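You operate a simulated robot arm through the tools that you are given. There is no shell and no other tool. Be economical: measure what you need, move in short steps, check, and stop when the job is done.

Carry out the task below with a simulated robot arm. There is one attempt and no reset: what you move stays moved.

JOB
Put the toner bottle marked "black" from the top of the grey bench in the black fuser cradle and the toner bottle labelled "cyan" on the top of the grey workbench. Stack the printer module marked "D3" from the top of the grey bench on top of the printer module that says "H9". Press the number one key three times. Fetch the motor marked "N7" from the top of the blue cube and set it on the white job card there. Put the paper pad on the top of the blue cube away on the top of the packing table. Press the printer two button two times. Put one of the black gears from the top of the repair bench on the long red tray. Take the red probe on the left end of the gear bench and put it away on the top of the repair bench. Put one of the cream fuses from the top of the repair bench on the counter of the paper store. Put one of the pads from the green mat on the left end of the gear bench. Shut the workbench drawer. Any order will do. Set down upright: toner bottle, motor.

Only the result counts: the job must be done as asked and must still hold three seconds after the hand-in. Knocking over, shifting, dropping, spilling or breaking anything else fails it.

ROBOT AND FRAMES
A 7-joint arm with a two-finger parallel gripper on a trunk, on a base that drives. Base frame: it is fixed to the floor where the robot stands at the start and does not move with it; the origin is under the middle of the robot, x ahead of it, y to its left, z up; the surface under the hand at the start is at about z = 0.82. Units: m, rad, N and s.
Its first joint turns from -2.897 to 2.897 rad. Places, roughly: black fuser cradle (34x14 cm) [0.44, 0.88, 0.82]; black gear [0, 3, 0.75]; counter of the paper store [-3.7, -0.4, 0.9]; cream fuse [0.25, 2.5, 0.75]; job card [-1.75, 2.5, 0.75]; left end of the gear bench [-1.7, -1.1, 0.8]; long red tray [1, -0.75, 0.75]; motor [-2, 2.25, 0.75]; number one key [0.7, 0.4, 0.9]; pad [0.25, 1.5, 0.75]; paper pad (6x8x4 cm) [-2.2, 2.5, 0.7]; printer module [1, 0, 0.75]; printer two button [-3.1, 3.7, 1.1]; red probe (3x3x11 cm) [-1.6, -0.9, 0.9]; toner bottle [1, -0.25, 1]; top of the grey workbench (201x18 cm) [0.56, 1.3, 0.82]; top of the packing table [-1.4, -0.3, 0.8]; top of the repair bench [-0.1, 3.1, 0.8]; workbench drawer [0.2, 1.2, 0.7]. Payload 1.57 kg.
Tool frame: the origin (TCP) lies between the finger pads and is the grasp point; the fingertips stand 0.03 m ahead of it; z points along the fingers, y is the line along which they close. Largest opening 0.08 m; finger width 0.017, thickness 0.012; the body of the gripper, 0.04 by 0.082 m, starts 0.08 m behind the TCP.
Orientation is that of the tool frame in the base frame, as [roll, pitch, yaw] about the fixed x, y, z axes, in that order (R = Rz(yaw) Ry(pitch) Rx(roll)). With the fingers straight down and closing along the base's y, the tool's x points along the base's -x, its y along +y and its z along -z.

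CONTROLS
- The arm moves only by the tool nudge_tool. Its argument "plan" is a list of rows, each a list of 3 entries, a list of its own where there are three numbers: the opening in per cent of the stroke, from 0 (shut) to 100 (fully open), then the shift along the base's x, y, z in m, then the turn, a rotation vector about the base's x, y, z in rad. In form: [[grip, [tx, ty, tz], [rx, ry, rz]], ...]. A call has 1 to 12 rows; each row is the pose to reach, as a shift and turn from the pose commanded when the call began. Each row takes 0.2 s and may step no farther than 0.05 m and 0.15 rad from the row before; otherwise, or with a gripper value out of range, the whole call is refused. Where a pose cannot be reached the arm comes as near as it can. A force on the tool above 40 N (or 10 N above the force at the start of the call, whichever is more), or a blocked arm, ends the call early, and 0.2 s more pass. Each finger travels about 0.153 m/s and halts on what it meets, pressing with about 35 N; the grip force reading is that of the motor and also rises with nothing between the fingers. The clock runs only during rows and for 0.2 s after the last one: add rows that repeat a pose to give the fingers time. The reply holds the time, the measured pose of the TCP, the force on the tool along the base axes, the opening and the grip force, in the units named above and with some noise, with the torque about the TCP (base axes, N m) and any sound that the robot's microphone picked up, and new pictures: "show" is both (left out), scene, wrist or none.
- Cameras (640 x 400 px; columns grow to the right, rows downward): "scene" is now at [-0.043, 0.1931, 1.3241]; the picture's right is [0.06, -1.00, 0.00], its down [-0.93, -0.05, -0.36] and it looks along [0.36, 0.02, -0.93] (base axes); focal length 214 px, centre (320, 200). "wrist" rides on the gripper at [0.072, -0.007, -0.122] in the tool frame; the picture's right is [0.09, 1.00, 0.00], its down [-0.84, 0.08, -0.54] and it looks along [-0.54, 0.05, 0.84] (tool axes); focal length 238 px, centre (320, 200).
- drive_base(legs): drives the robot by 1 to 6 legs, each [ahead, left, turn to the left] in m, m and rad, along the robot's own axes; the way and the turn of a leg run together, so that a leg with both is an arc; at most 1.5 m and 3.142 rad a leg. The arm and the cameras ride along, it lands a little off, and it stops where it bumps. It gives what a move gives, and a new picture of the scene camera.
- turn_head(pan, tilt): turns the head with the scene camera to pan (to the left, within 2.496 rad either way) and tilt (down, from -0.506 to 1.204), counted from straight ahead of the robot. It gives what a move gives, and a new picture of the scene camera.
- measure_at(camera, pixels): for up to 12 pixels [column, row] of the newest picture of that camera ("zoom" is the newest enlarged one), the place [x, y, z] in the base frame of the surface seen there, good to about 0.002 m. The clock stands still meanwhile.
- inspect(camera, box): a new picture of the part [left, top, right, bottom] of that camera's present view, enlarged. The clock stands still meanwhile.
- hand_in(): hands the job in; it is judged then, once.

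Go step by step. Measure first, check grasps and placings, and put right what went wrong. The budget is 357 turns and 360 pictures, counting those below and the enlarged ones. Unless the task says otherwise, let go and move clear before handing in, and close with one line.

The tools are called after "Request:" by a JSON object that holds its "op" and its "data". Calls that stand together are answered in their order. nudge_tool: Moves the arm, as the interface text tells. Its arguments: {"type":"object","properties":{"plan":{"type":"array","items":{"type":"array"}},"show":{"type":"string","enum":["both","scene","wrist","none"]}},"required":["plan"]} The other tools are called the same way: drive_base (legs) drives the base; turn_head (pan, tilt) turns the head that bears the scene camera; measure_at (camera, pixels) gives the place of the surface under pixels of a picture; inspect (camera, box) takes an enlarged picture of a part of a camera's view; hand_in () hands the job in.

At the start:

```text
time: 0.0
position: [0.6262, 0.0212, 1.1682]
ee_rot: [3.141, 0.001, 3.141]
contact_force: [0.2, 0.5, 0.4]
moment: [0.01, 0.0, 0.01]
width: 0.0803
grip_force: 0.0
robot x, y, heading: [-0.0023, 0.0013, 0.001]
head pan, tilt: [0.056, 1.201]
```

scene: 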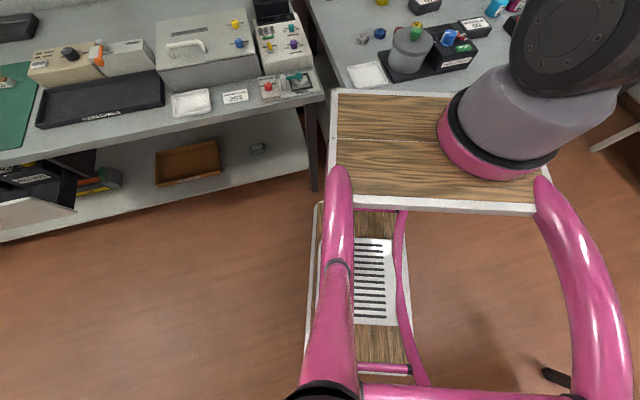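
wrist: 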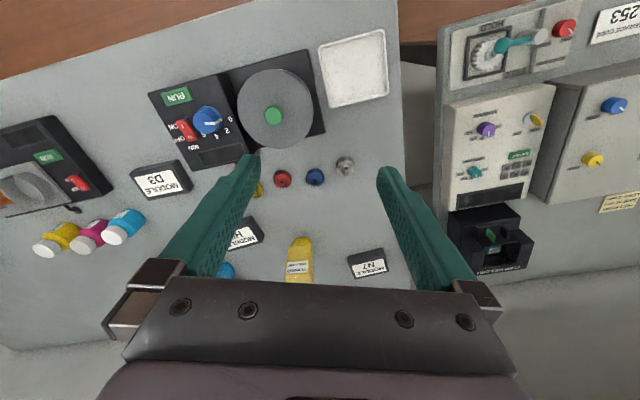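

The wrist picture shows the grey bench with D3 near (160,180), toner bottles near (90,230), and the keypad panel at right. I'll look around with the head first.

Request:
{"op": "turn_head", "data": {"pan": 0.0, "tilt": 0.6}}

Request:
{"op": "inspect", "data": {"camera": "wrist", "box": [0, 80, 400, 330]}}

Request:
{"op": "inspect", "data": {"camera": "wrist", "box": [420, 0, 640, 280]}}

```text
time: 1.0
position: [0.628, 0.0228, 1.1676]
ee_rot: [3.142, 0.001, 3.14]
contact_force: [0.2, -1.2, -0.2]
moment: [0.0, 0.01, 0.02]
width: 0.0802
grip_force: 0.1
robot x, y, heading: [-0.0006, -0.0031, -0.0]
head pan, tilt: [0.0, 0.6]
```

scene: 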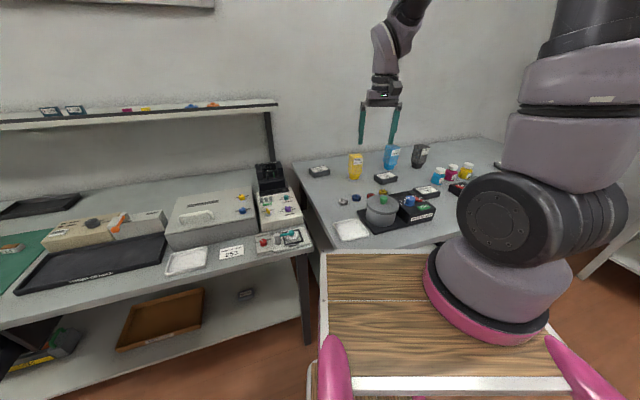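

```text
1.60 times, centred on (200, 205) of wrist
```

zoom: 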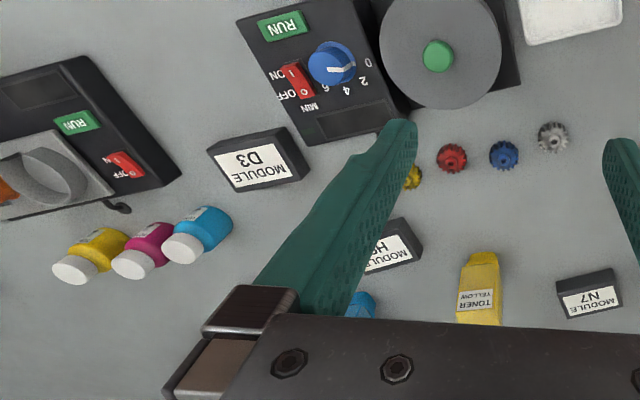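

```text
1.43 times, centred on (530, 140) of wrist
```

zoom: 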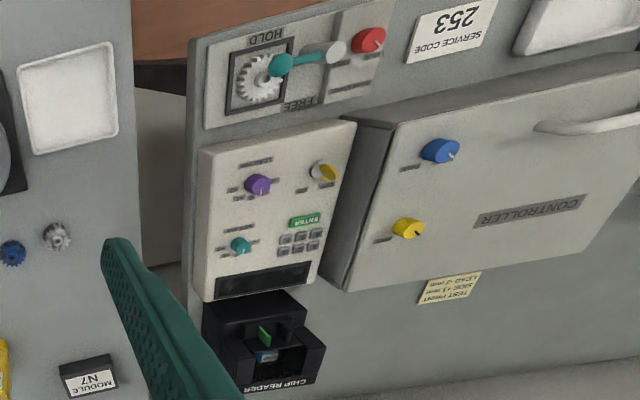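

The three toner bottles stand at about (355,165), (391,155), (420,155), and the black cradle at (90,265). I'll enlarge and measure.

Request:
{"op": "inspect", "data": {"camera": "scene", "box": [290, 130, 490, 255]}}

Request:
{"op": "measure_at", "data": {"camera": "zoom", "pixels": [[310, 80], [416, 75], [210, 110], [90, 130], [309, 150], [450, 195], [60, 50], [60, 310]]}}

Request:
{"op": "inspect", "data": {"camera": "scene", "box": [150, 150, 330, 290]}}

Request:
{"op": "inspect", "data": {"camera": "scene", "box": [0, 90, 320, 370]}}

Request:
{"op": "measure_at", "data": {"camera": "scene", "pixels": [[20, 290], [160, 258], [165, 235], [45, 250], [90, 262], [300, 180], [310, 248], [100, 190], [20, 175], [140, 210], [150, 110], [230, 200]]}}

```text
3.20 times, centred on (390, 192) of scene
```

zoom: 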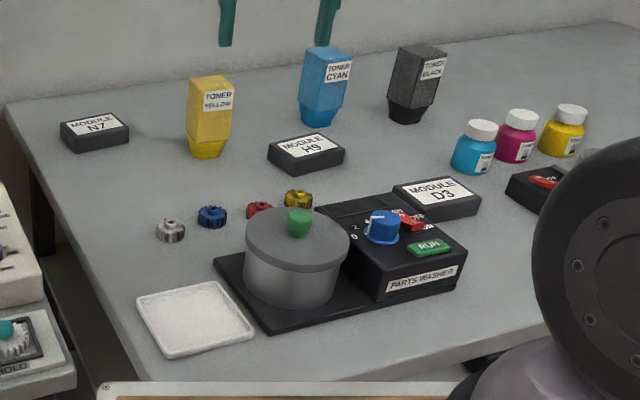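

```text
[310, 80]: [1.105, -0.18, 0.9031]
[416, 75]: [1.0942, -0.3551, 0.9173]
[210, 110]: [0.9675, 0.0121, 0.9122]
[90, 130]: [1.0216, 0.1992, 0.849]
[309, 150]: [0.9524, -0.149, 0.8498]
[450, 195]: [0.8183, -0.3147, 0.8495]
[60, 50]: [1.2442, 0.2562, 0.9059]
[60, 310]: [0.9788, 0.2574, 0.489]
```

```text
2.86 times, centred on (240, 220) of scene
```

zoom: 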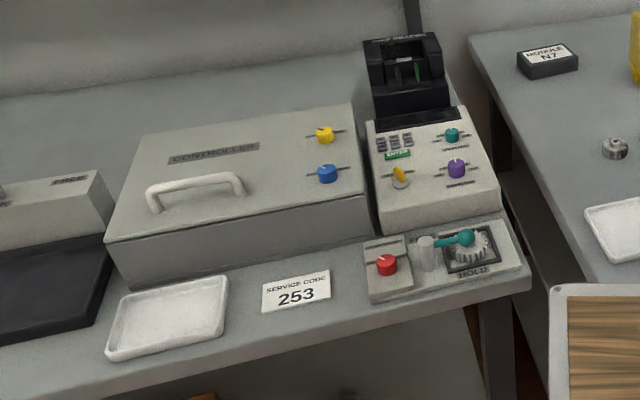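

```text
1.43 times, centred on (160, 230) of scene
```

zoom: 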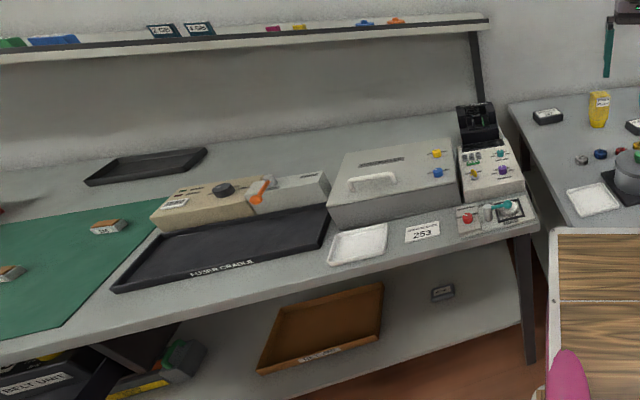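

```text
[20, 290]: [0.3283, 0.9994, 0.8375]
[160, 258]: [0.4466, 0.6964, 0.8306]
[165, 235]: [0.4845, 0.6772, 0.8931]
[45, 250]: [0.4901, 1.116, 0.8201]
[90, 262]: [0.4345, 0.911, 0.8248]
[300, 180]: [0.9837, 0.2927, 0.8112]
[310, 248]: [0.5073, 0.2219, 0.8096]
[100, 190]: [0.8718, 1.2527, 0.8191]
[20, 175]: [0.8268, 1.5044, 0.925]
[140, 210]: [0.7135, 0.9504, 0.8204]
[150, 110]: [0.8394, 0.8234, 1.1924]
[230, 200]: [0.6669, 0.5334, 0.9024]
```

Layout is clear: D3 near (0.82,-0.31), H9 near (0.95,-0.15). I'll measure their corners in the wrist picture.

Request:
{"op": "inspect", "data": {"camera": "wrist", "box": [110, 130, 270, 230]}}

Request:
{"op": "measure_at", "data": {"camera": "wrist", "pixels": [[130, 175], [176, 162], [193, 186], [147, 199], [161, 181], [264, 238], [255, 221], [110, 280]]}}

Request:
{"op": "inspect", "data": {"camera": "scene", "box": [360, 150, 460, 212]}}

Request:
{"op": "measure_at", "data": {"camera": "zoom", "pixels": [[91, 150], [175, 135], [240, 180], [145, 200], [345, 235], [490, 210], [560, 270], [410, 300], [165, 230]]}}

```text
4.00 times, centred on (190, 180) of wrist
```

zoom: 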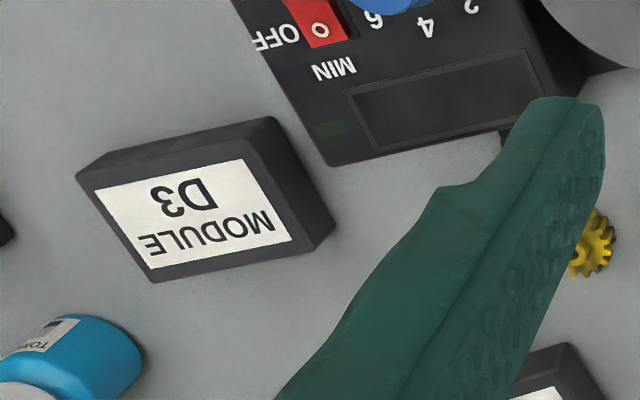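

```text
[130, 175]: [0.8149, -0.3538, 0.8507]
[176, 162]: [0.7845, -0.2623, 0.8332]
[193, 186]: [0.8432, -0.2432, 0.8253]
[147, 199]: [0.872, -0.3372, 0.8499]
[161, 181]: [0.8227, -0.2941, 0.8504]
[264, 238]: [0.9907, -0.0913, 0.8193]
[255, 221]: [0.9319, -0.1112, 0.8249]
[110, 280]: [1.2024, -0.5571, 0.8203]
```

```text
6.40 times, centred on (410, 181) of scene
```

zoom: 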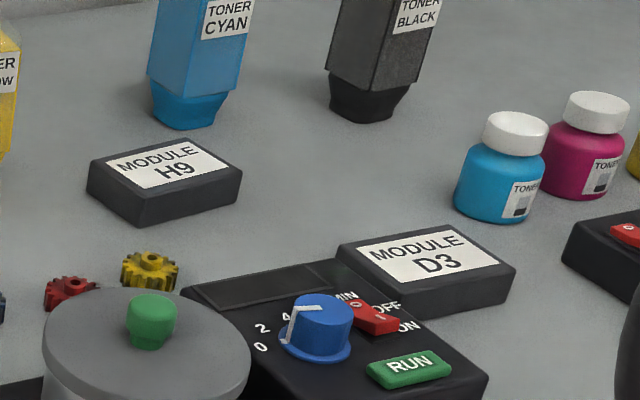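

```text
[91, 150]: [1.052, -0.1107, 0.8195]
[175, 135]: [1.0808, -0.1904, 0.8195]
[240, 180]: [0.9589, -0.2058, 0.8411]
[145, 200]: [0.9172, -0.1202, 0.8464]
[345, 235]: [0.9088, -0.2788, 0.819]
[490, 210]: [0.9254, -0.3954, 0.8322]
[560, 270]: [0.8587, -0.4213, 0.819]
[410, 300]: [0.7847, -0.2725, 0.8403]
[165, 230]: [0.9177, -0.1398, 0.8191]
```

D3's top is at z≈0.850. I'll get precise corners from a close enlargement of the wrist view.

Request:
{"op": "inspect", "data": {"camera": "wrist", "box": [122, 150, 202, 210]}}

Request:
{"op": "measure_at", "data": {"camera": "zoom", "pixels": [[110, 190], [360, 110], [450, 290], [200, 360], [60, 200], [420, 150], [280, 240]]}}

```text
6.67 times, centred on (162, 180) of wrist
```

zoom: 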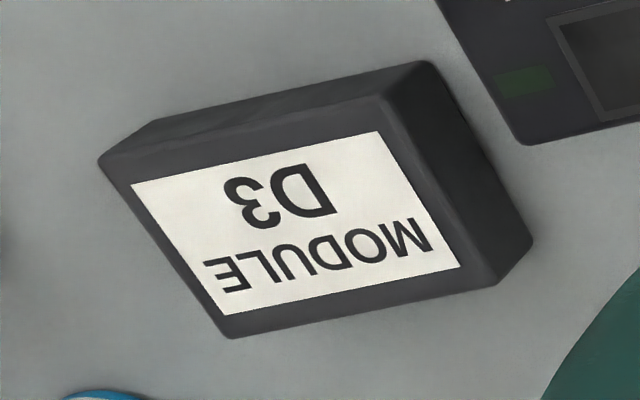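

```text
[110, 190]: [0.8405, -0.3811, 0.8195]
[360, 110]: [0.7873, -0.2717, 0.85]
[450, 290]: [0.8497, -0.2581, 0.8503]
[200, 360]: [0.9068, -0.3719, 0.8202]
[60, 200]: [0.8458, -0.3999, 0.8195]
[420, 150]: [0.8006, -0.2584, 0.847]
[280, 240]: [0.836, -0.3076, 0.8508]
```

Measuring the label's own corners to get the centre and yaw.

Request:
{"op": "measure_at", "data": {"camera": "zoom", "pixels": [[137, 187], [375, 135], [456, 265], [227, 312], [108, 164], [380, 101], [484, 285], [231, 333]]}}

Request:
{"op": "inspect", "data": {"camera": "scene", "box": [372, 165, 402, 185]}}

Request:
{"op": "measure_at", "data": {"camera": "zoom", "pixels": [[150, 190], [360, 120], [500, 220], [280, 310], [80, 170], [350, 80], [560, 220], [270, 350]]}}

```text
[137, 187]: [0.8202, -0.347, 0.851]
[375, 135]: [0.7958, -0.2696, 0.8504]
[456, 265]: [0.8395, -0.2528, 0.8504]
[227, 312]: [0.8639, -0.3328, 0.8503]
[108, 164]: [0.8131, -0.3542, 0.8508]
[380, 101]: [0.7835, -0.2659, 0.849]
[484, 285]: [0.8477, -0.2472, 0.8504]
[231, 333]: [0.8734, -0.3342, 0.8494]
```

```text
16.00 times, centred on (387, 175) of scene
```

zoom: 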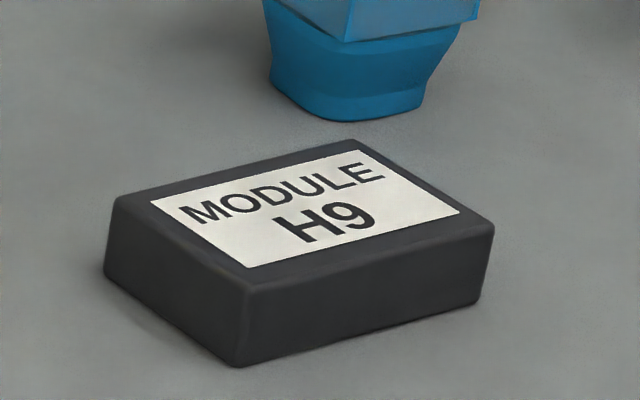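

```text
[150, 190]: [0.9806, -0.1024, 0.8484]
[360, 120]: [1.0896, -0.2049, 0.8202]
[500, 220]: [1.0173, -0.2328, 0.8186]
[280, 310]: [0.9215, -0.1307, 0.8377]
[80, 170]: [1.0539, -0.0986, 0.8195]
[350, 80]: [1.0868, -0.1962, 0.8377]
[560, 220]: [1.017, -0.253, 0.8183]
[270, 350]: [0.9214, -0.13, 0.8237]
```

Request:
{"op": "measure_at", "data": {"camera": "zoom", "pixels": [[158, 203], [356, 153], [452, 212], [249, 262], [300, 210]]}}

Request:
{"op": "nudge_tool", "data": {"plan": [[100, [0.03, -0.04, 0], [0, 0, -0.14]], [100, [0.05, -0.08, 0], [0, 0, -0.28]], [100, [0.07, -0.12, 0], [0, 0, -0.42]], [100, [0.09, -0.16, 0], [0, 0, -0.56]], [100, [0.11, -0.2, 0], [0, 0, -0.7]], [100, [0.13, -0.24, 0], [0, 0, -0.84]], [100, [0.15, -0.28, 0], [0, 0, -0.98]], [100, [0.17, -0.31, 0], [0, 0, -1.12]], [100, [0.2, -0.323, -0.04], [0, 0, -1.266]], [100, [0.202, -0.323, -0.08], [0, 0, -1.266]], [100, [0.202, -0.323, -0.12], [0, 0, -1.266]], [100, [0.202, -0.323, -0.16], [0, 0, -1.266]]]}}

```text
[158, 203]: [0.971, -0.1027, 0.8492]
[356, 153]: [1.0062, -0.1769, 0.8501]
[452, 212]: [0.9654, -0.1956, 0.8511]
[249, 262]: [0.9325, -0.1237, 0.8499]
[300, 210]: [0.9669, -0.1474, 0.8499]
```

```text
refused: row 9 steps farther than a row can; nothing moved
```

Steps too large in row 9; H9's centre is (0.969,-0.150). Repeating the approach with smaller steps.

Request:
{"op": "nudge_tool", "data": {"plan": [[100, [0.03, -0.04, 0], [0, 0, -0.14]], [100, [0.05, -0.08, 0], [0, 0, -0.28]], [100, [0.07, -0.12, 0], [0, 0, -0.42]], [100, [0.09, -0.16, 0], [0, 0, -0.56]], [100, [0.11, -0.2, 0], [0, 0, -0.7]], [100, [0.13, -0.24, 0], [0, 0, -0.84]], [100, [0.15, -0.28, 0], [0, 0, -0.98]], [100, [0.18, -0.31, 0], [0, 0, -1.12]], [100, [0.202, -0.323, -0.04], [0, 0, -1.266]], [100, [0.202, -0.323, -0.08], [0, 0, -1.266]], [100, [0.202, -0.323, -0.12], [0, 0, -1.266]], [100, [0.202, -0.323, -0.16], [0, 0, -1.266]]]}}

```text
time: 3.6
position: [0.8315, -0.3016, 1.0088]
ee_rot: [3.139, 0.001, 1.875]
contact_force: [-0.2, 0.0, 1.0]
moment: [0.0, -0.02, -0.01]
width: 0.08
grip_force: 0.0
robot x, y, heading: [0.0025, 0.0001, -0.003]
head pan, tilt: [0.0, 0.6]
```

scene: 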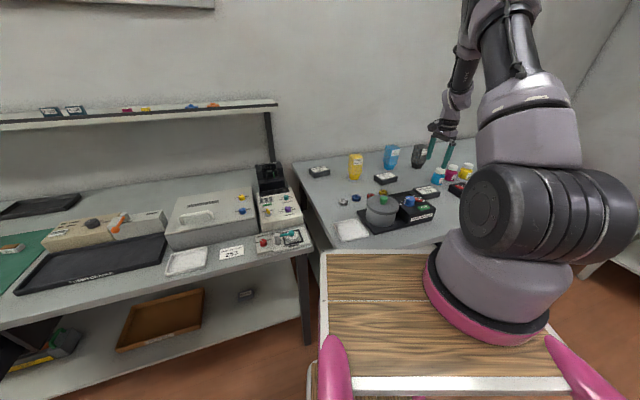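
wrist: 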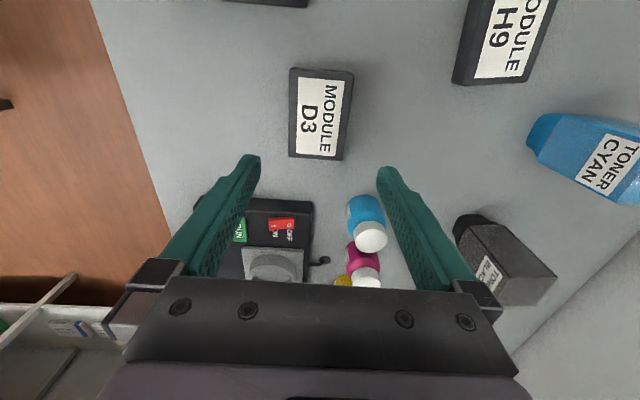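

D3 is centred between the fingers at (320,115). Descending and gripping.

Request:
{"op": "nudge_tool", "data": {"plan": [[100, [-0.001, 0.001, -0.05], [0, 0, 0]], [100, [-0.001, 0.001, -0.1], [0, 0, 0]], [100, [-0.001, 0.001, -0.14], [0, 0, 0]], [100, [-0.001, 0.001, -0.152], [0, 0, 0]], [60, [-0.001, 0.001, -0.152], [0, 0, 0]], [60, [-0.001, 0.001, -0.152], [0, 0, 0]], [60, [-0.001, 0.001, -0.152], [0, 0, 0]]]}}

```text
time: 5.2
position: [0.8276, -0.3011, 0.8554]
ee_rot: [3.141, -0.001, 1.878]
contact_force: [1.4, 0.0, 0.5]
moment: [-0.11, -0.08, -0.04]
width: 0.0691
grip_force: 35.2
robot x, y, heading: [0.0006, -0.0026, -0.005]
head pan, tilt: [0.0, 0.6]
```

scene: 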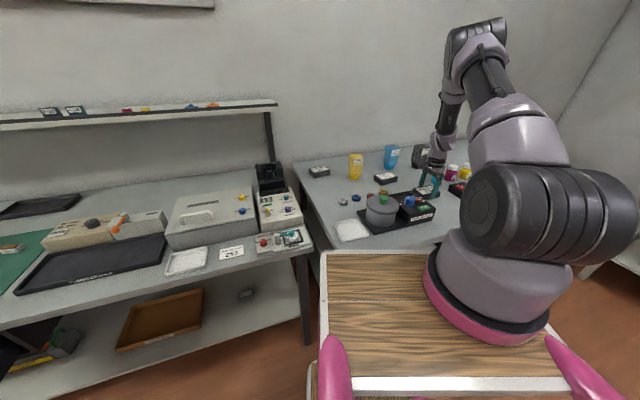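
wrist: 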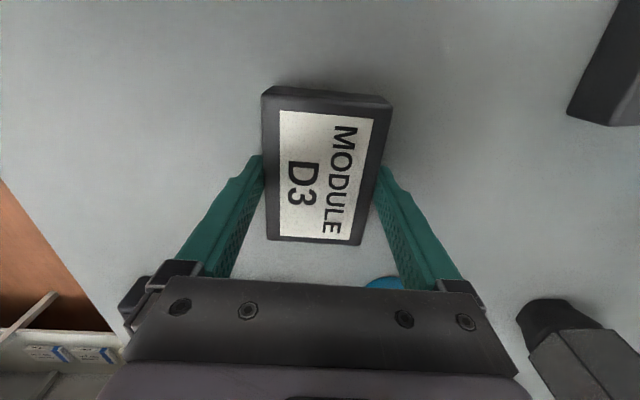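

Grip holds at 0.069 m. I'll check where the block sits relative to the TCP.

Request:
{"op": "measure_at", "data": {"camera": "wrist", "pixels": [[285, 116], [367, 125], [347, 232], [282, 226]]}}

```text
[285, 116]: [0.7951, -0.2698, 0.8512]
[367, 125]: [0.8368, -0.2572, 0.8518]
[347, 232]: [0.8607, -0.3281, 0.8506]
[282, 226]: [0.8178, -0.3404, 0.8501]
```

Block centre (0.8276,-0.299). Lifting, shifting by (0.141,0.149) and lowering onto H9.

Request:
{"op": "nudge_tool", "data": {"plan": [[60, [0, 0, 0.05], [0, 0, 0]], [60, [0, 0, 0.1], [0, 0, 0]], [60, [0.035, 0.03, 0.1], [0, 0, 0.03]], [60, [0.07, 0.06, 0.1], [0, 0, 0.06]], [60, [0.1, 0.09, 0.1], [0, 0, 0.09]], [60, [0.13, 0.12, 0.1], [0, 0, 0.12]], [60, [0.141, 0.149, 0.1], [0, 0, 0.128]], [60, [0.141, 0.149, 0.06], [0, 0, 0.128]], [60, [0.141, 0.149, 0.06], [0, 0, 0.128]]]}}

```text
time: 7.2
position: [0.9717, -0.1527, 0.9146]
ee_rot: [-3.141, -0.001, 2.003]
contact_force: [0.6, 0.5, -1.2]
moment: [-0.01, -0.02, -0.02]
width: 0.0695
grip_force: 34.8
robot x, y, heading: [-0.0013, 0.0008, -0.001]
head pan, tilt: [0.0, 0.6]
```

scene: 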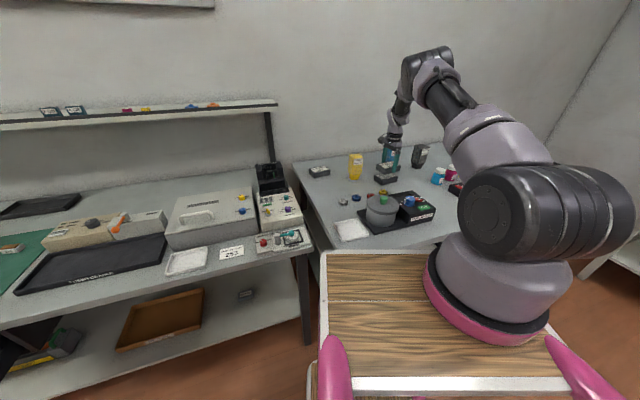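
wrist: 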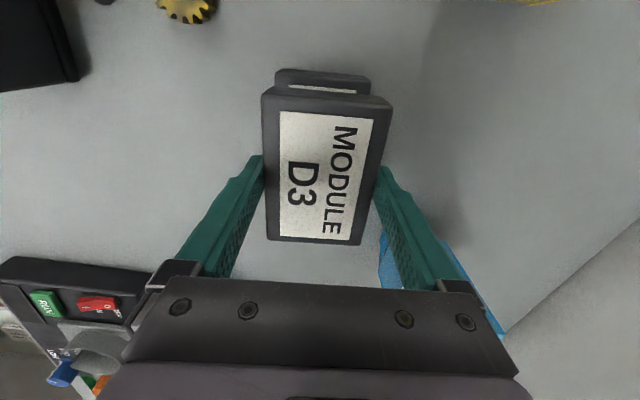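

Request:
{"op": "nudge_tool", "data": {"plan": [[60, [-0.002, 0.001, -0.015], [0, 0, 0]], [60, [-0.002, 0.001, -0.024], [0, 0, 0]], [60, [-0.002, 0.001, -0.028], [0, 0, 0]], [60, [-0.002, 0.001, -0.03], [0, 0, 0]]]}}

```text
time: 8.2
position: [0.9686, -0.1519, 0.8874]
ee_rot: [3.141, -0.001, 2.004]
contact_force: [-1.1, -1.5, 4.1]
moment: [-0.06, 0.17, -0.01]
width: 0.0691
grip_force: 34.5
robot x, y, heading: [0.001, 0.0015, 0.002]
head pan, tilt: [0.0, 0.6]
```

scene: 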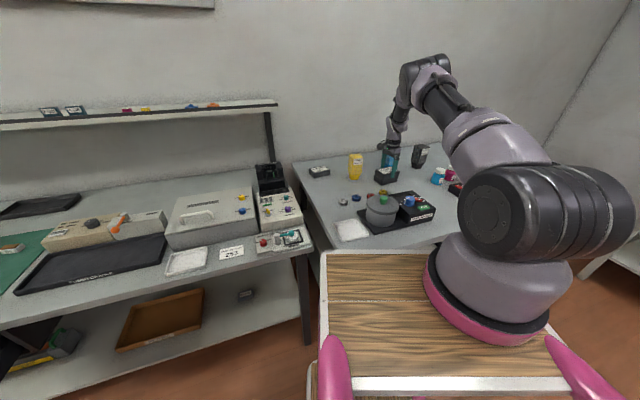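
wrist: 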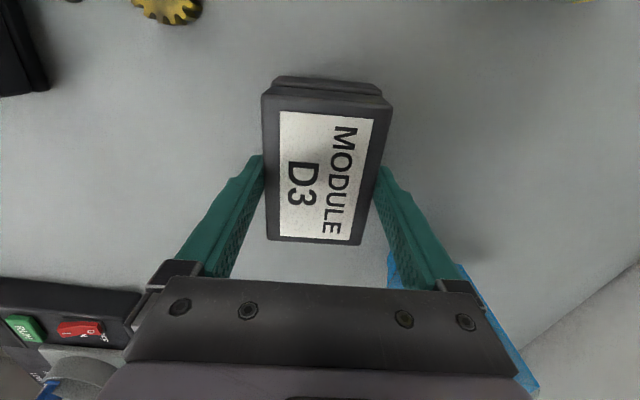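

Contact with 4 N and aligned. Releasing and rising.

Request:
{"op": "nudge_tool", "data": {"plan": [[100, [-0.002, 0.001, 0], [0, 0, 0]], [100, [-0.002, 0.001, 0.001], [0, 0, 0]], [100, [-0.002, 0.001, 0.04], [0, 0, 0]], [100, [-0.002, 0.001, 0.09], [0, 0, 0]], [100, [-0.02, 0.03, 0.13], [0, 0, 0]], [100, [-0.05, 0.05, 0.16], [0, 0, 0]]]}}

Request:
{"op": "inspect", "data": {"camera": "scene", "box": [340, 120, 500, 220]}}

```text
refused: row 5 steps farther than a row can; nothing moved
```

```text
4.00 times, centred on (420, 170) of scene
```

zoom: 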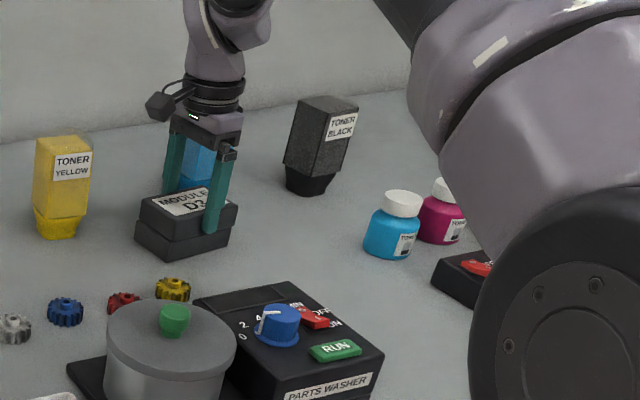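

The stack looks square; retrying the release with smaller steps.

Request:
{"op": "nudge_tool", "data": {"plan": [[100, [0, 0, 0], [0, 0, 0]], [100, [0, 0, 0.001], [0, 0, 0]], [100, [0, 0, 0.04], [0, 0, 0]], [100, [0, 0, 0.09], [0, 0, 0]], [100, [-0.015, 0.02, 0.13], [0, 0, 0]], [100, [-0.03, 0.04, 0.17], [0, 0, 0]], [100, [-0.06, 0.07, 0.19], [0, 0, 0]]]}}

Request:
{"op": "inspect", "data": {"camera": "scene", "box": [340, 120, 500, 220]}}

```text
time: 9.8
position: [0.9082, -0.0802, 1.0753]
ee_rot: [-3.14, 0.0, 2.001]
contact_force: [0.2, -0.2, -0.7]
moment: [0.08, 0.0, 0.02]
width: 0.0797
grip_force: 0.1
robot x, y, heading: [-0.0011, -0.0018, -0.003]
head pan, tilt: [0.0, 0.6]
```

scene: 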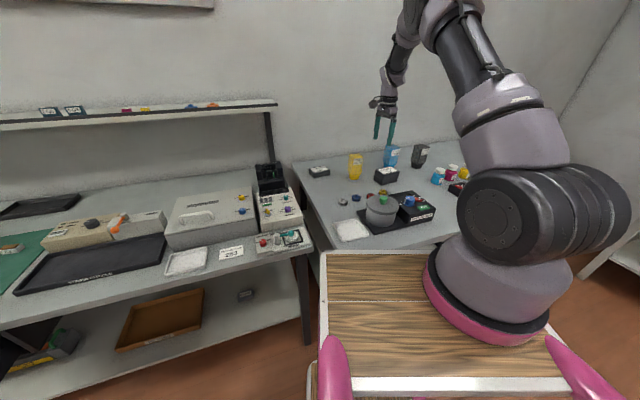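
wrist: 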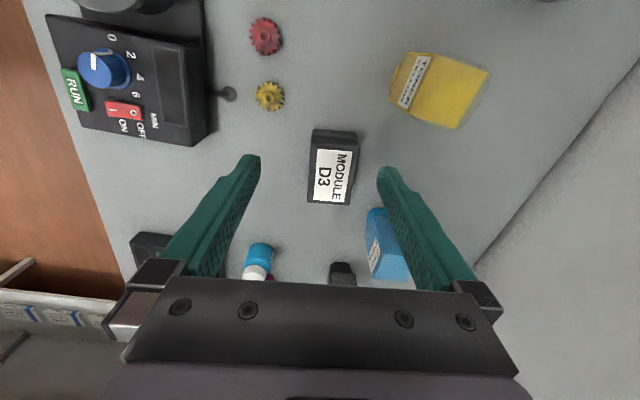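

```text
4.00 times, centred on (420, 170) of scene
```

zoom: 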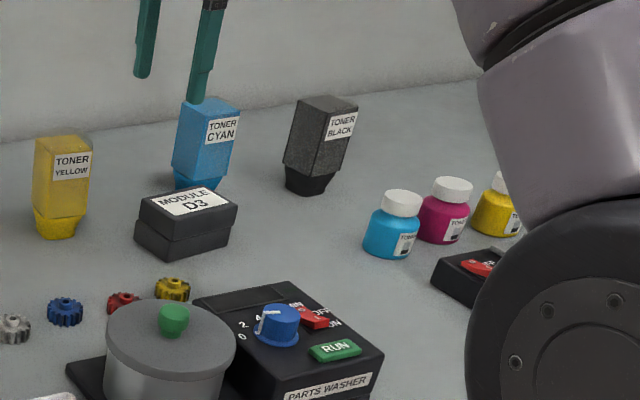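

Stack stands well. Next the keypad at about (0.7,0.4); measure it from the scene view plus the robot deck edge and toner bottles.

Request:
{"op": "inspect", "data": {"camera": "scene", "box": [250, 180, 320, 224]}}

Request:
{"op": "measure_at", "data": {"camera": "zoom", "pixels": [[123, 185], [150, 182], [180, 175], [125, 207], [155, 203], [185, 197], [160, 225], [250, 180], [120, 250]]}}

Request:
{"op": "measure_at", "data": {"camera": "scene", "pixels": [[330, 250], [330, 262], [340, 385], [400, 262], [330, 220], [400, 240], [445, 205], [380, 215]]}}

```text
9.09 times, centred on (285, 202) of scene
```

zoom: 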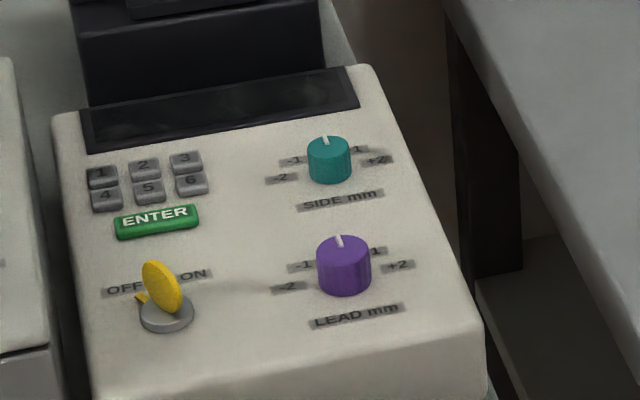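

```text
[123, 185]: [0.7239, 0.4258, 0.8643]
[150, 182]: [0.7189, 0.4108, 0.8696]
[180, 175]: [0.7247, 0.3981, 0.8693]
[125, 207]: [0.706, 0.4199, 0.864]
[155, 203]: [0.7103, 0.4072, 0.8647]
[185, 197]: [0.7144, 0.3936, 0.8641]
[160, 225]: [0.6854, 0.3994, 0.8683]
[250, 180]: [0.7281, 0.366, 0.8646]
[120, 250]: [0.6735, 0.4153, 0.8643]
```

```text
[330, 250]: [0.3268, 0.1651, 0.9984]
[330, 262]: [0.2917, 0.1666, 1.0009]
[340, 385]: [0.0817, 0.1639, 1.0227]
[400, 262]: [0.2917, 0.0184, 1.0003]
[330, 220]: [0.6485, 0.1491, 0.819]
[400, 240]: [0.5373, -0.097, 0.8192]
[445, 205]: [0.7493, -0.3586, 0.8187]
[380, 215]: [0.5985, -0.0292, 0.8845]
```

Key 1 sits at zoom (103,175), roughly (0.72,0.425,0.8695), with keys only ~13 mm apart, so I'll press with a corner of the shut fingers. First hover to see it precisely.

Request:
{"op": "nudge_tool", "data": {"plan": [[100, [-0.02, 0.04, 0], [0, 0, -0.02]], [80, [-0.04, 0.08, 0], [0, 0, -0.04]], [60, [-0.06, 0.12, 0], [0, 0, -0.06]], [40, [-0.08, 0.16, 0], [0, 0, -0.08]], [20, [-0.1, 0.2, 0], [0, 0, -0.1]], [0, [-0.12, 0.24, 0], [0, 0, -0.12]], [0, [-0.14, 0.28, 0], [0, 0, -0.14]], [0, [-0.16, 0.32, 0], [0, 0, -0.16]], [0, [-0.18, 0.36, 0], [0, 0, -0.18]], [0, [-0.2, 0.4, 0], [0, 0, -0.2]], [0, [-0.2, 0.44, -0.02], [0, 0, -0.203]], [0, [-0.2, 0.46, -0.06], [0, 0, -0.203]]]}}

Request:
{"op": "inspect", "data": {"camera": "wrist", "box": [240, 60, 400, 160]}}

```text
time: 12.4
position: [0.7069, 0.3805, 1.0168]
ee_rot: [3.14, 0.001, 1.799]
contact_force: [0.4, -0.4, 0.9]
moment: [0.05, -0.01, 0.03]
width: 0.0
grip_force: 21.2
robot x, y, heading: [-0.0012, 0.0004, 0.001]
head pan, tilt: [0.0, 0.6]
```

scene: 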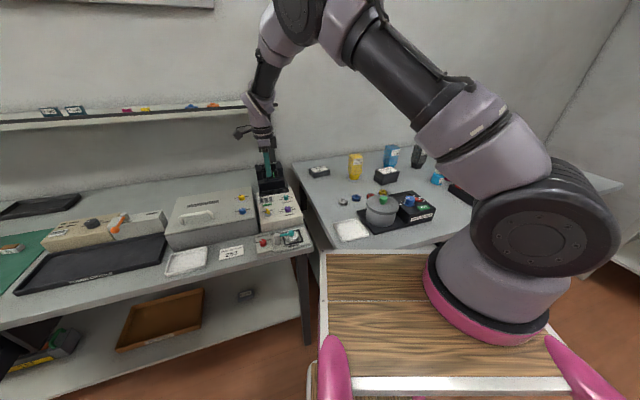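
wrist: 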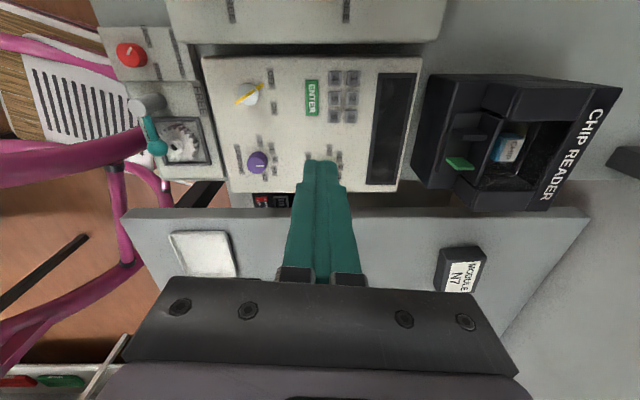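

```text
4.00 times, centred on (320, 110) of wrist
```

zoom: 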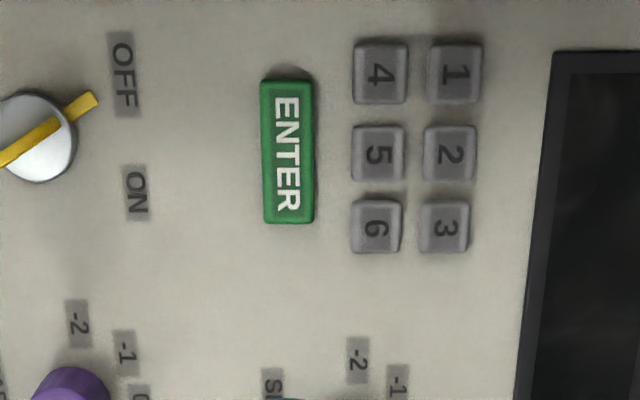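

Request:
{"op": "measure_at", "data": {"camera": "zoom", "pixels": [[455, 70], [382, 72], [449, 154], [378, 152], [445, 226], [436, 70], [472, 70], [455, 52], [455, 92], [500, 70], [580, 80]]}}

```text
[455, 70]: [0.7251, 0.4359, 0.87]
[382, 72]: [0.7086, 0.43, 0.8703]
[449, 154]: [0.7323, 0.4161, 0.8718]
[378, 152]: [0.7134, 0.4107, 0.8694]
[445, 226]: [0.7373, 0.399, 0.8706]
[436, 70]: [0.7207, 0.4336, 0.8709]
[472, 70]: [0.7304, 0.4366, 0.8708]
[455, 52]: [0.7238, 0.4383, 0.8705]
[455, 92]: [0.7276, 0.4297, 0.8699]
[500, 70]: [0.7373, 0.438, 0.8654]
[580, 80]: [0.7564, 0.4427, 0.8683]
```

Key 1 centre is (0.7255,0.4357,0.870). Hover the shut fingertips above it, biased 5 mm away from key 4.

Request:
{"op": "nudge_tool", "data": {"plan": [[0, [0.012, 0.03, 0], [0, 0, 0.04]], [0, [0.0234, 0.0566, -0.03], [0, 0, 0.083]], [0, [0.0234, 0.0566, -0.07], [0, 0, 0.083]], [0, [0.0234, 0.0566, -0.1], [0, 0, 0.083]], [0, [0.0234, 0.0566, -0.1], [0, 0, 0.083]]]}}

Request:
{"op": "inspect", "data": {"camera": "wrist", "box": [270, 120, 370, 182]}}

```text
time: 13.6
position: [0.732, 0.4375, 0.916]
ee_rot: [-3.141, 0.001, 1.884]
contact_force: [0.1, 0.0, 0.1]
moment: [-0.02, 0.0, 0.01]
width: 0.0003
grip_force: 21.4
robot x, y, heading: [0.0043, -0.0013, -0.003]
head pan, tilt: [0.0, 0.6]
```

scene: 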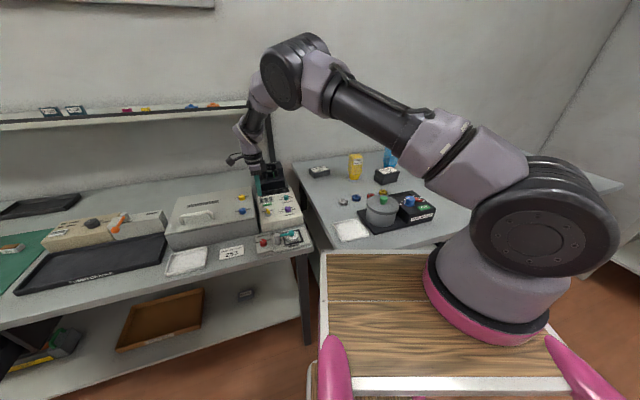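
wrist: 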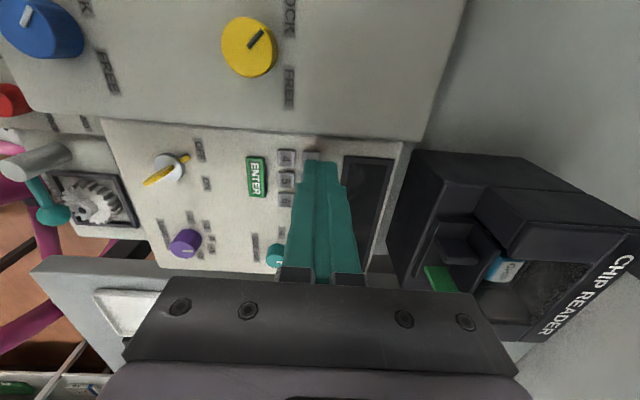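

```text
6.40 times, centred on (320, 151) of wrist
```

zoom: 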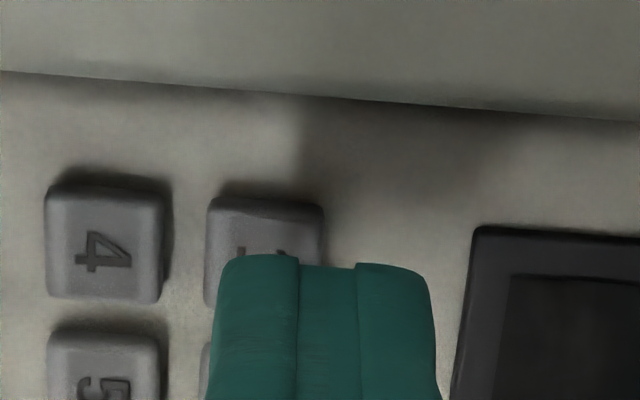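

The fingertips cover most of key 1 with clearance to key 4. Press slowly, watching force and sound.

Request:
{"op": "nudge_tool", "data": {"plan": [[0, [-0.0025, -0.001, -0.01], [0, 0, 0]], [0, [-0.0025, -0.001, -0.014], [0, 0, 0]], [0, [-0.0025, -0.001, -0.016], [0, 0, 0]], [0, [-0.0025, -0.001, -0.018], [0, 0, 0]], [0, [-0.0025, -0.001, -0.0195], [0, 0, 0]]], "show": "wrist"}}

```text
time: 14.8
position: [0.7274, 0.4341, 0.898]
ee_rot: [-3.141, 0.0, 1.883]
contact_force: [-1.3, 0.0, 1.1]
moment: [-0.02, 0.02, -0.03]
width: 0.0001
grip_force: 21.7
robot x, y, heading: [0.0008, 0.0022, -0.0]
head pan, tilt: [0.0, 0.6]
heard: click
```

wrist: 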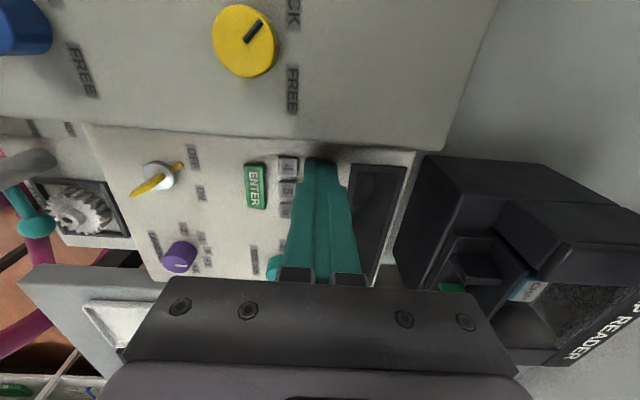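

A click was heard. Rise and look at the display.

Request:
{"op": "nudge_tool", "data": {"plan": [[0, [0, 0, 0.006], [0, 0, 0]], [0, [0, 0, 0.02], [0, 0, 0]], [0, [0, 0, 0.02], [0, 0, 0]]], "show": "none"}}

Request:
{"op": "inspect", "data": {"camera": "wrist", "box": [270, 120, 430, 290]}}

```text
time: 15.6
position: [0.7296, 0.4354, 0.9176]
ee_rot: [3.14, 0.002, 1.885]
contact_force: [0.6, 0.2, 0.3]
moment: [-0.03, 0.01, 0.0]
width: 0.0
grip_force: 20.9
robot x, y, heading: [-0.0007, -0.0, 0.0]
head pan, tilt: [0.0, 0.6]
```

```text
2.35 times, centred on (350, 205) of wrist
```

zoom: 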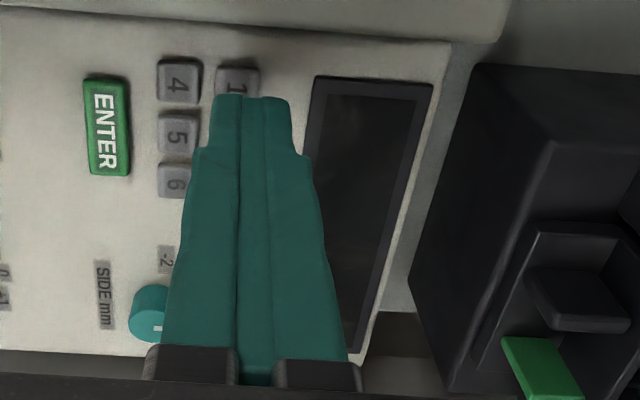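

Nothing on the display. Second press and lift.

Request:
{"op": "nudge_tool", "data": {"plan": [[0, [0, 0, -0.012], [0, 0, 0]], [0, [0, 0, -0.016], [0, 0, 0]], [0, [0, 0, -0.018], [0, 0, 0]], [0, [0, 0, -0.0195], [0, 0, 0]], [0, [0, 0, -0.0195], [0, 0, 0]], [0, [0, 0, -0.01], [0, 0, 0]], [0, [0, 0, 0], [0, 0, 0]], [0, [0, 0, 0], [0, 0, 0]]], "show": "none"}}

```text
time: 17.4
position: [0.7274, 0.4347, 0.916]
ee_rot: [-3.141, 0.0, 1.883]
contact_force: [-0.5, -0.2, 0.3]
moment: [-0.03, 0.01, -0.02]
width: 0.0
grip_force: 20.9
robot x, y, heading: [-0.0009, -0.0009, -0.003]
head pan, tilt: [0.0, 0.6]
heard: click
```

Second click heard. Third press and lift.

Request:
{"op": "nudge_tool", "data": {"plan": [[0, [0, 0, -0.012], [0, 0, 0]], [0, [0, 0, -0.016], [0, 0, 0]], [0, [0, 0, -0.018], [0, 0, 0]], [0, [0, 0, -0.0195], [0, 0, 0]], [0, [0, 0, -0.0195], [0, 0, 0]], [0, [0, 0, -0.01], [0, 0, 0]], [0, [0, 0, 0], [0, 0, 0]], [0, [0, 0, 0.04], [0, 0, 0]], [0, [0, 0, 0.08], [0, 0, 0]], [0, [0, 0, 0.12], [0, 0, 0]]], "show": "both"}}

Request:
{"op": "inspect", "data": {"camera": "wrist", "box": [220, 60, 420, 185]}}

```text
time: 19.6
position: [0.73, 0.4343, 1.0399]
ee_rot: [3.141, 0.001, 1.884]
contact_force: [1.0, 0.2, -0.3]
moment: [0.0, -0.01, -0.02]
width: 0.0002
grip_force: 21.1
robot x, y, heading: [0.0001, 0.0006, -0.001]
head pan, tilt: [0.0, 0.6]
heard: click
```

scene: 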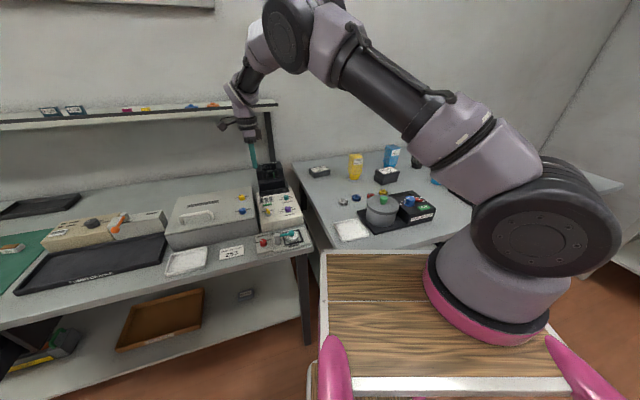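
wrist: 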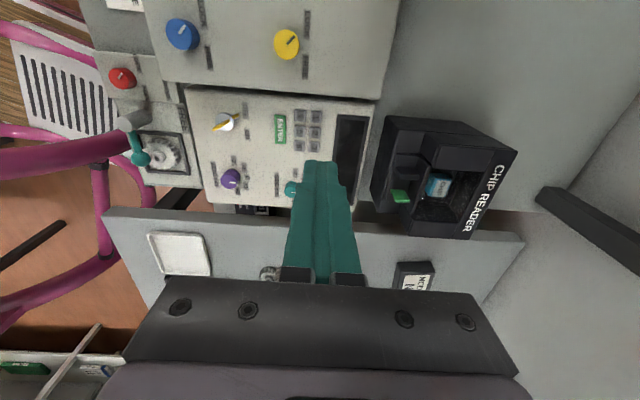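

```text
3.20 times, centred on (320, 122) of wrist
```

zoom: 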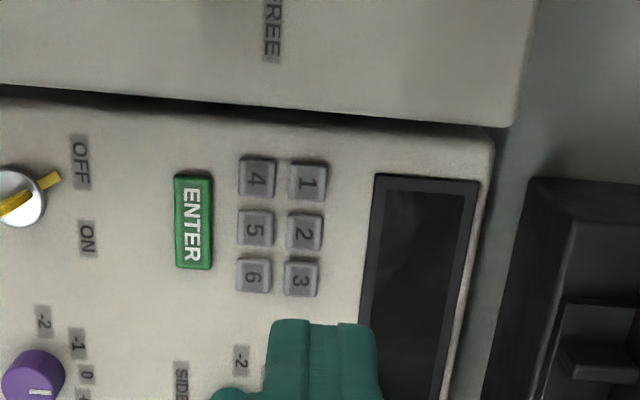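

All three presses done. Now move the arm over to the toner bottles side before driving forward a little.

Request:
{"op": "nudge_tool", "data": {"plan": [[0, [0, -0.03, 0.03], [0, 0, 0.1]], [20, [0, -0.07, 0.06], [0, 0, 0.2]], [40, [0, -0.115, 0.07], [0, 0, 0.3]], [60, [0, -0.16, 0.08], [0, 0, 0.4]], [80, [0, -0.205, 0.09], [0, 0, 0.5]], [100, [0, -0.25, 0.1], [0, 0, 0.6]], [100, [0, -0.295, 0.1], [0, 0, 0.7]], [100, [0, -0.34, 0.1], [0, 0, 0.8]], [100, [0, -0.385, 0.1], [0, 0, 0.9]], [100, [0, -0.43, 0.1], [0, 0, 1.0]], [100, [0, -0.475, 0.1], [0, 0, 1.1]], [100, [0, -0.52, 0.1], [0, 0, 1.2]]], "show": "none"}}

Request:
{"op": "turn_head", "data": {"pan": 0.0, "tilt": 0.9}}

```text
time: 22.2
position: [0.731, -0.0854, 1.1363]
ee_rot: [-3.14, 0.0, 3.088]
contact_force: [-0.2, 1.1, 0.9]
moment: [-0.08, -0.02, -0.01]
width: 0.0802
grip_force: 0.0
robot x, y, heading: [0.0023, 0.0057, 0.002]
head pan, tilt: [0.0, 0.6]
```

```text
time: 23.0
position: [0.7307, -0.0846, 1.1356]
ee_rot: [3.141, -0.002, 3.083]
contact_force: [-0.4, -0.4, -0.3]
moment: [0.0, 0.0, 0.0]
width: 0.0803
grip_force: 0.1
robot x, y, heading: [0.0006, -0.0002, -0.002]
head pan, tilt: [0.0, 0.901]
```

scene: 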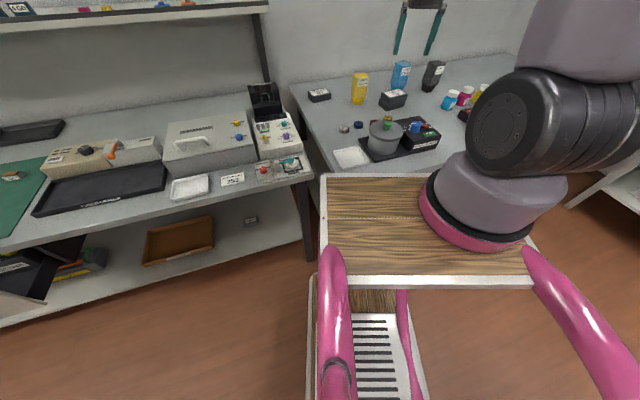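

Deck clears the bench top in height. Drive forward 0.15 m and slightly right.

Request:
{"op": "drive_base", "data": {"legs": [[0.0, -0.08, 0], [0.16, 0, 0]]}}

```text
time: 24.8
position: [0.814, -0.1648, 1.1349]
ee_rot: [3.14, -0.002, 3.092]
contact_force: [-0.1, -0.3, -0.3]
moment: [-0.02, 0.01, 0.0]
width: 0.08
grip_force: 0.1
robot x, y, heading: [0.0831, -0.0893, 0.005]
head pan, tilt: [0.0, 0.901]
stopped in leg 2: the robot was blocked; the commanded pose is now the measured one
```

scene: 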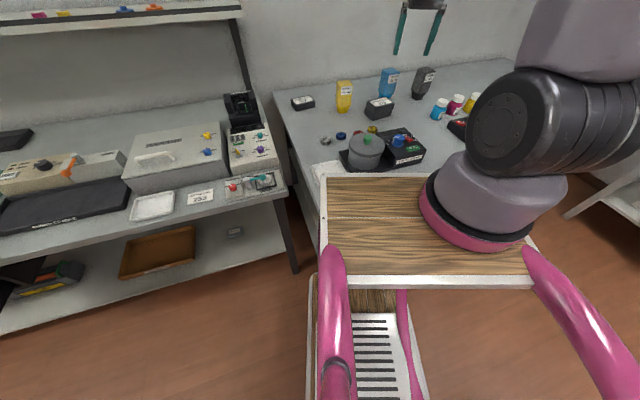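

Blocked at x=0.083. I'll measure the bottles and the arm's mount.

Request:
{"op": "measure_at", "data": {"camera": "scene", "pixels": [[440, 225], [520, 225], [480, 238], [340, 180], [520, 276], [388, 78], [424, 76]]}}

Request:
{"op": "inspect", "data": {"camera": "scene", "box": [330, 50, 460, 130]}}

Request:
{"op": "nudge_tool", "data": {"plan": [[100, [0.03, -0.03, 0], [0, 0, 0]], [100, [0.06, -0.06, 0], [0, 0, 0]]], "show": "wrist"}}

```text
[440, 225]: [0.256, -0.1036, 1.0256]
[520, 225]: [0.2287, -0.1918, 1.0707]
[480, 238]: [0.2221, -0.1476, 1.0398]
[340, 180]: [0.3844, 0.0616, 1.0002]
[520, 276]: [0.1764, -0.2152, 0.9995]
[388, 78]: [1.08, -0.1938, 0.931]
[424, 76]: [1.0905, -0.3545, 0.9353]
```

```text
4.92 times, centred on (395, 90) of scene
```

zoom: 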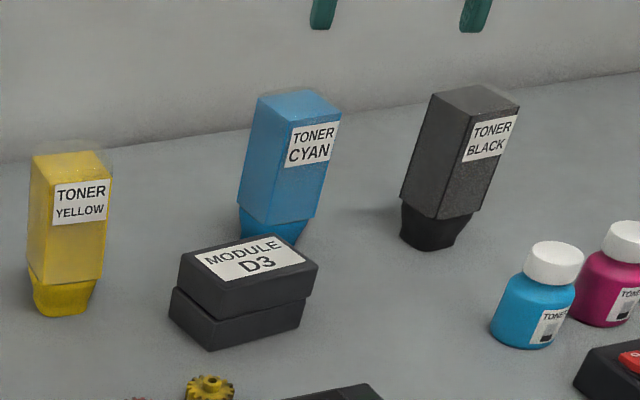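

```text
time: 25.4
position: [0.8756, -0.2262, 1.1335]
ee_rot: [3.141, -0.002, 3.092]
contact_force: [0.0, 0.7, 0.7]
moment: [-0.05, -0.01, 0.0]
width: 0.08
grip_force: 0.1
robot x, y, heading: [0.0818, -0.086, 0.005]
head pan, tilt: [0.0, 0.901]
```

wrist: 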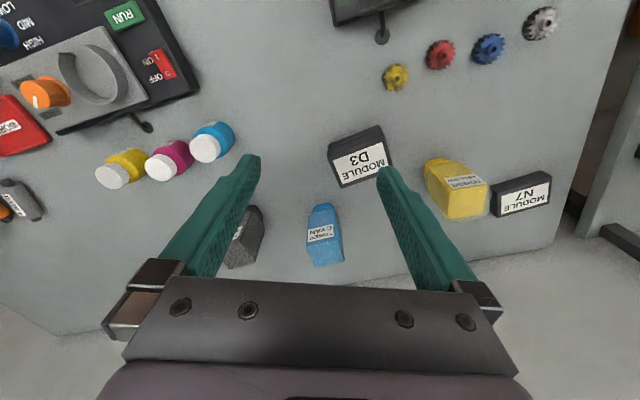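

Request:
{"op": "inspect", "data": {"camera": "scene", "box": [370, 60, 446, 108]}}

Request:
{"op": "measure_at", "data": {"camera": "zoom", "pixels": [[100, 72], [160, 60], [206, 84], [150, 110], [155, 82], [395, 66], [460, 55], [518, 88], [450, 106], [458, 78], [150, 125], [450, 120]]}}

```text
8.33 times, centred on (408, 84) of scene
```

zoom: 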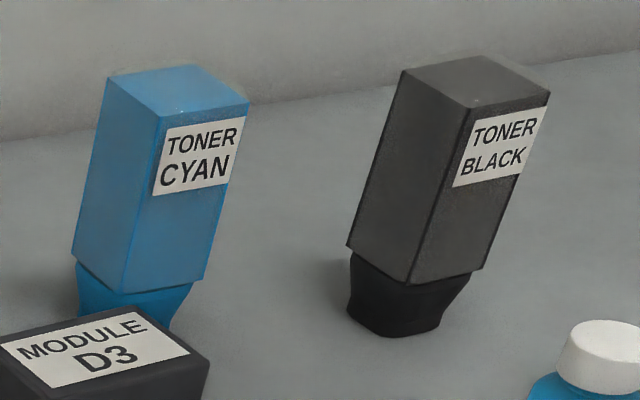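

```text
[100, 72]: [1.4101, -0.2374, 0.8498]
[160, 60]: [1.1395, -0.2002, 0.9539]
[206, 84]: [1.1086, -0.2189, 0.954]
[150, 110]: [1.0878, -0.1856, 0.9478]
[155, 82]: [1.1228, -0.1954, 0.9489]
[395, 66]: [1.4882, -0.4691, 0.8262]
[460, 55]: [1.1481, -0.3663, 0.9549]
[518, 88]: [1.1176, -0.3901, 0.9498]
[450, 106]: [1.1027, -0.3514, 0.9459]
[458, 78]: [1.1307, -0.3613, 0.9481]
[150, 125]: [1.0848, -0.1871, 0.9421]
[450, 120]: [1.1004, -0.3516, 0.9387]
```

Request:
{"op": "measure_at", "data": {"camera": "zoom", "pixels": [[162, 113], [243, 101], [112, 79], [193, 67], [470, 103], [543, 92], [409, 72], [480, 58], [80, 245], [118, 285], [205, 260], [130, 315]]}}

```text
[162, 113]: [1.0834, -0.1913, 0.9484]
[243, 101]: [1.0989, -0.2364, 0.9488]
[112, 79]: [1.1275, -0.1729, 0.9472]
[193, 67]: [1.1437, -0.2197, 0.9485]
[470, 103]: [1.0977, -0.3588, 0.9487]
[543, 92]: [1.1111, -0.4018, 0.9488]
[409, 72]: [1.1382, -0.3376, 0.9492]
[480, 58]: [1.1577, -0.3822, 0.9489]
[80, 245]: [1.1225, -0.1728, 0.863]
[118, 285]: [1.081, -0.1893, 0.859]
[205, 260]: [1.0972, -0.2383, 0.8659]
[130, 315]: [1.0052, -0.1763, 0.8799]
```

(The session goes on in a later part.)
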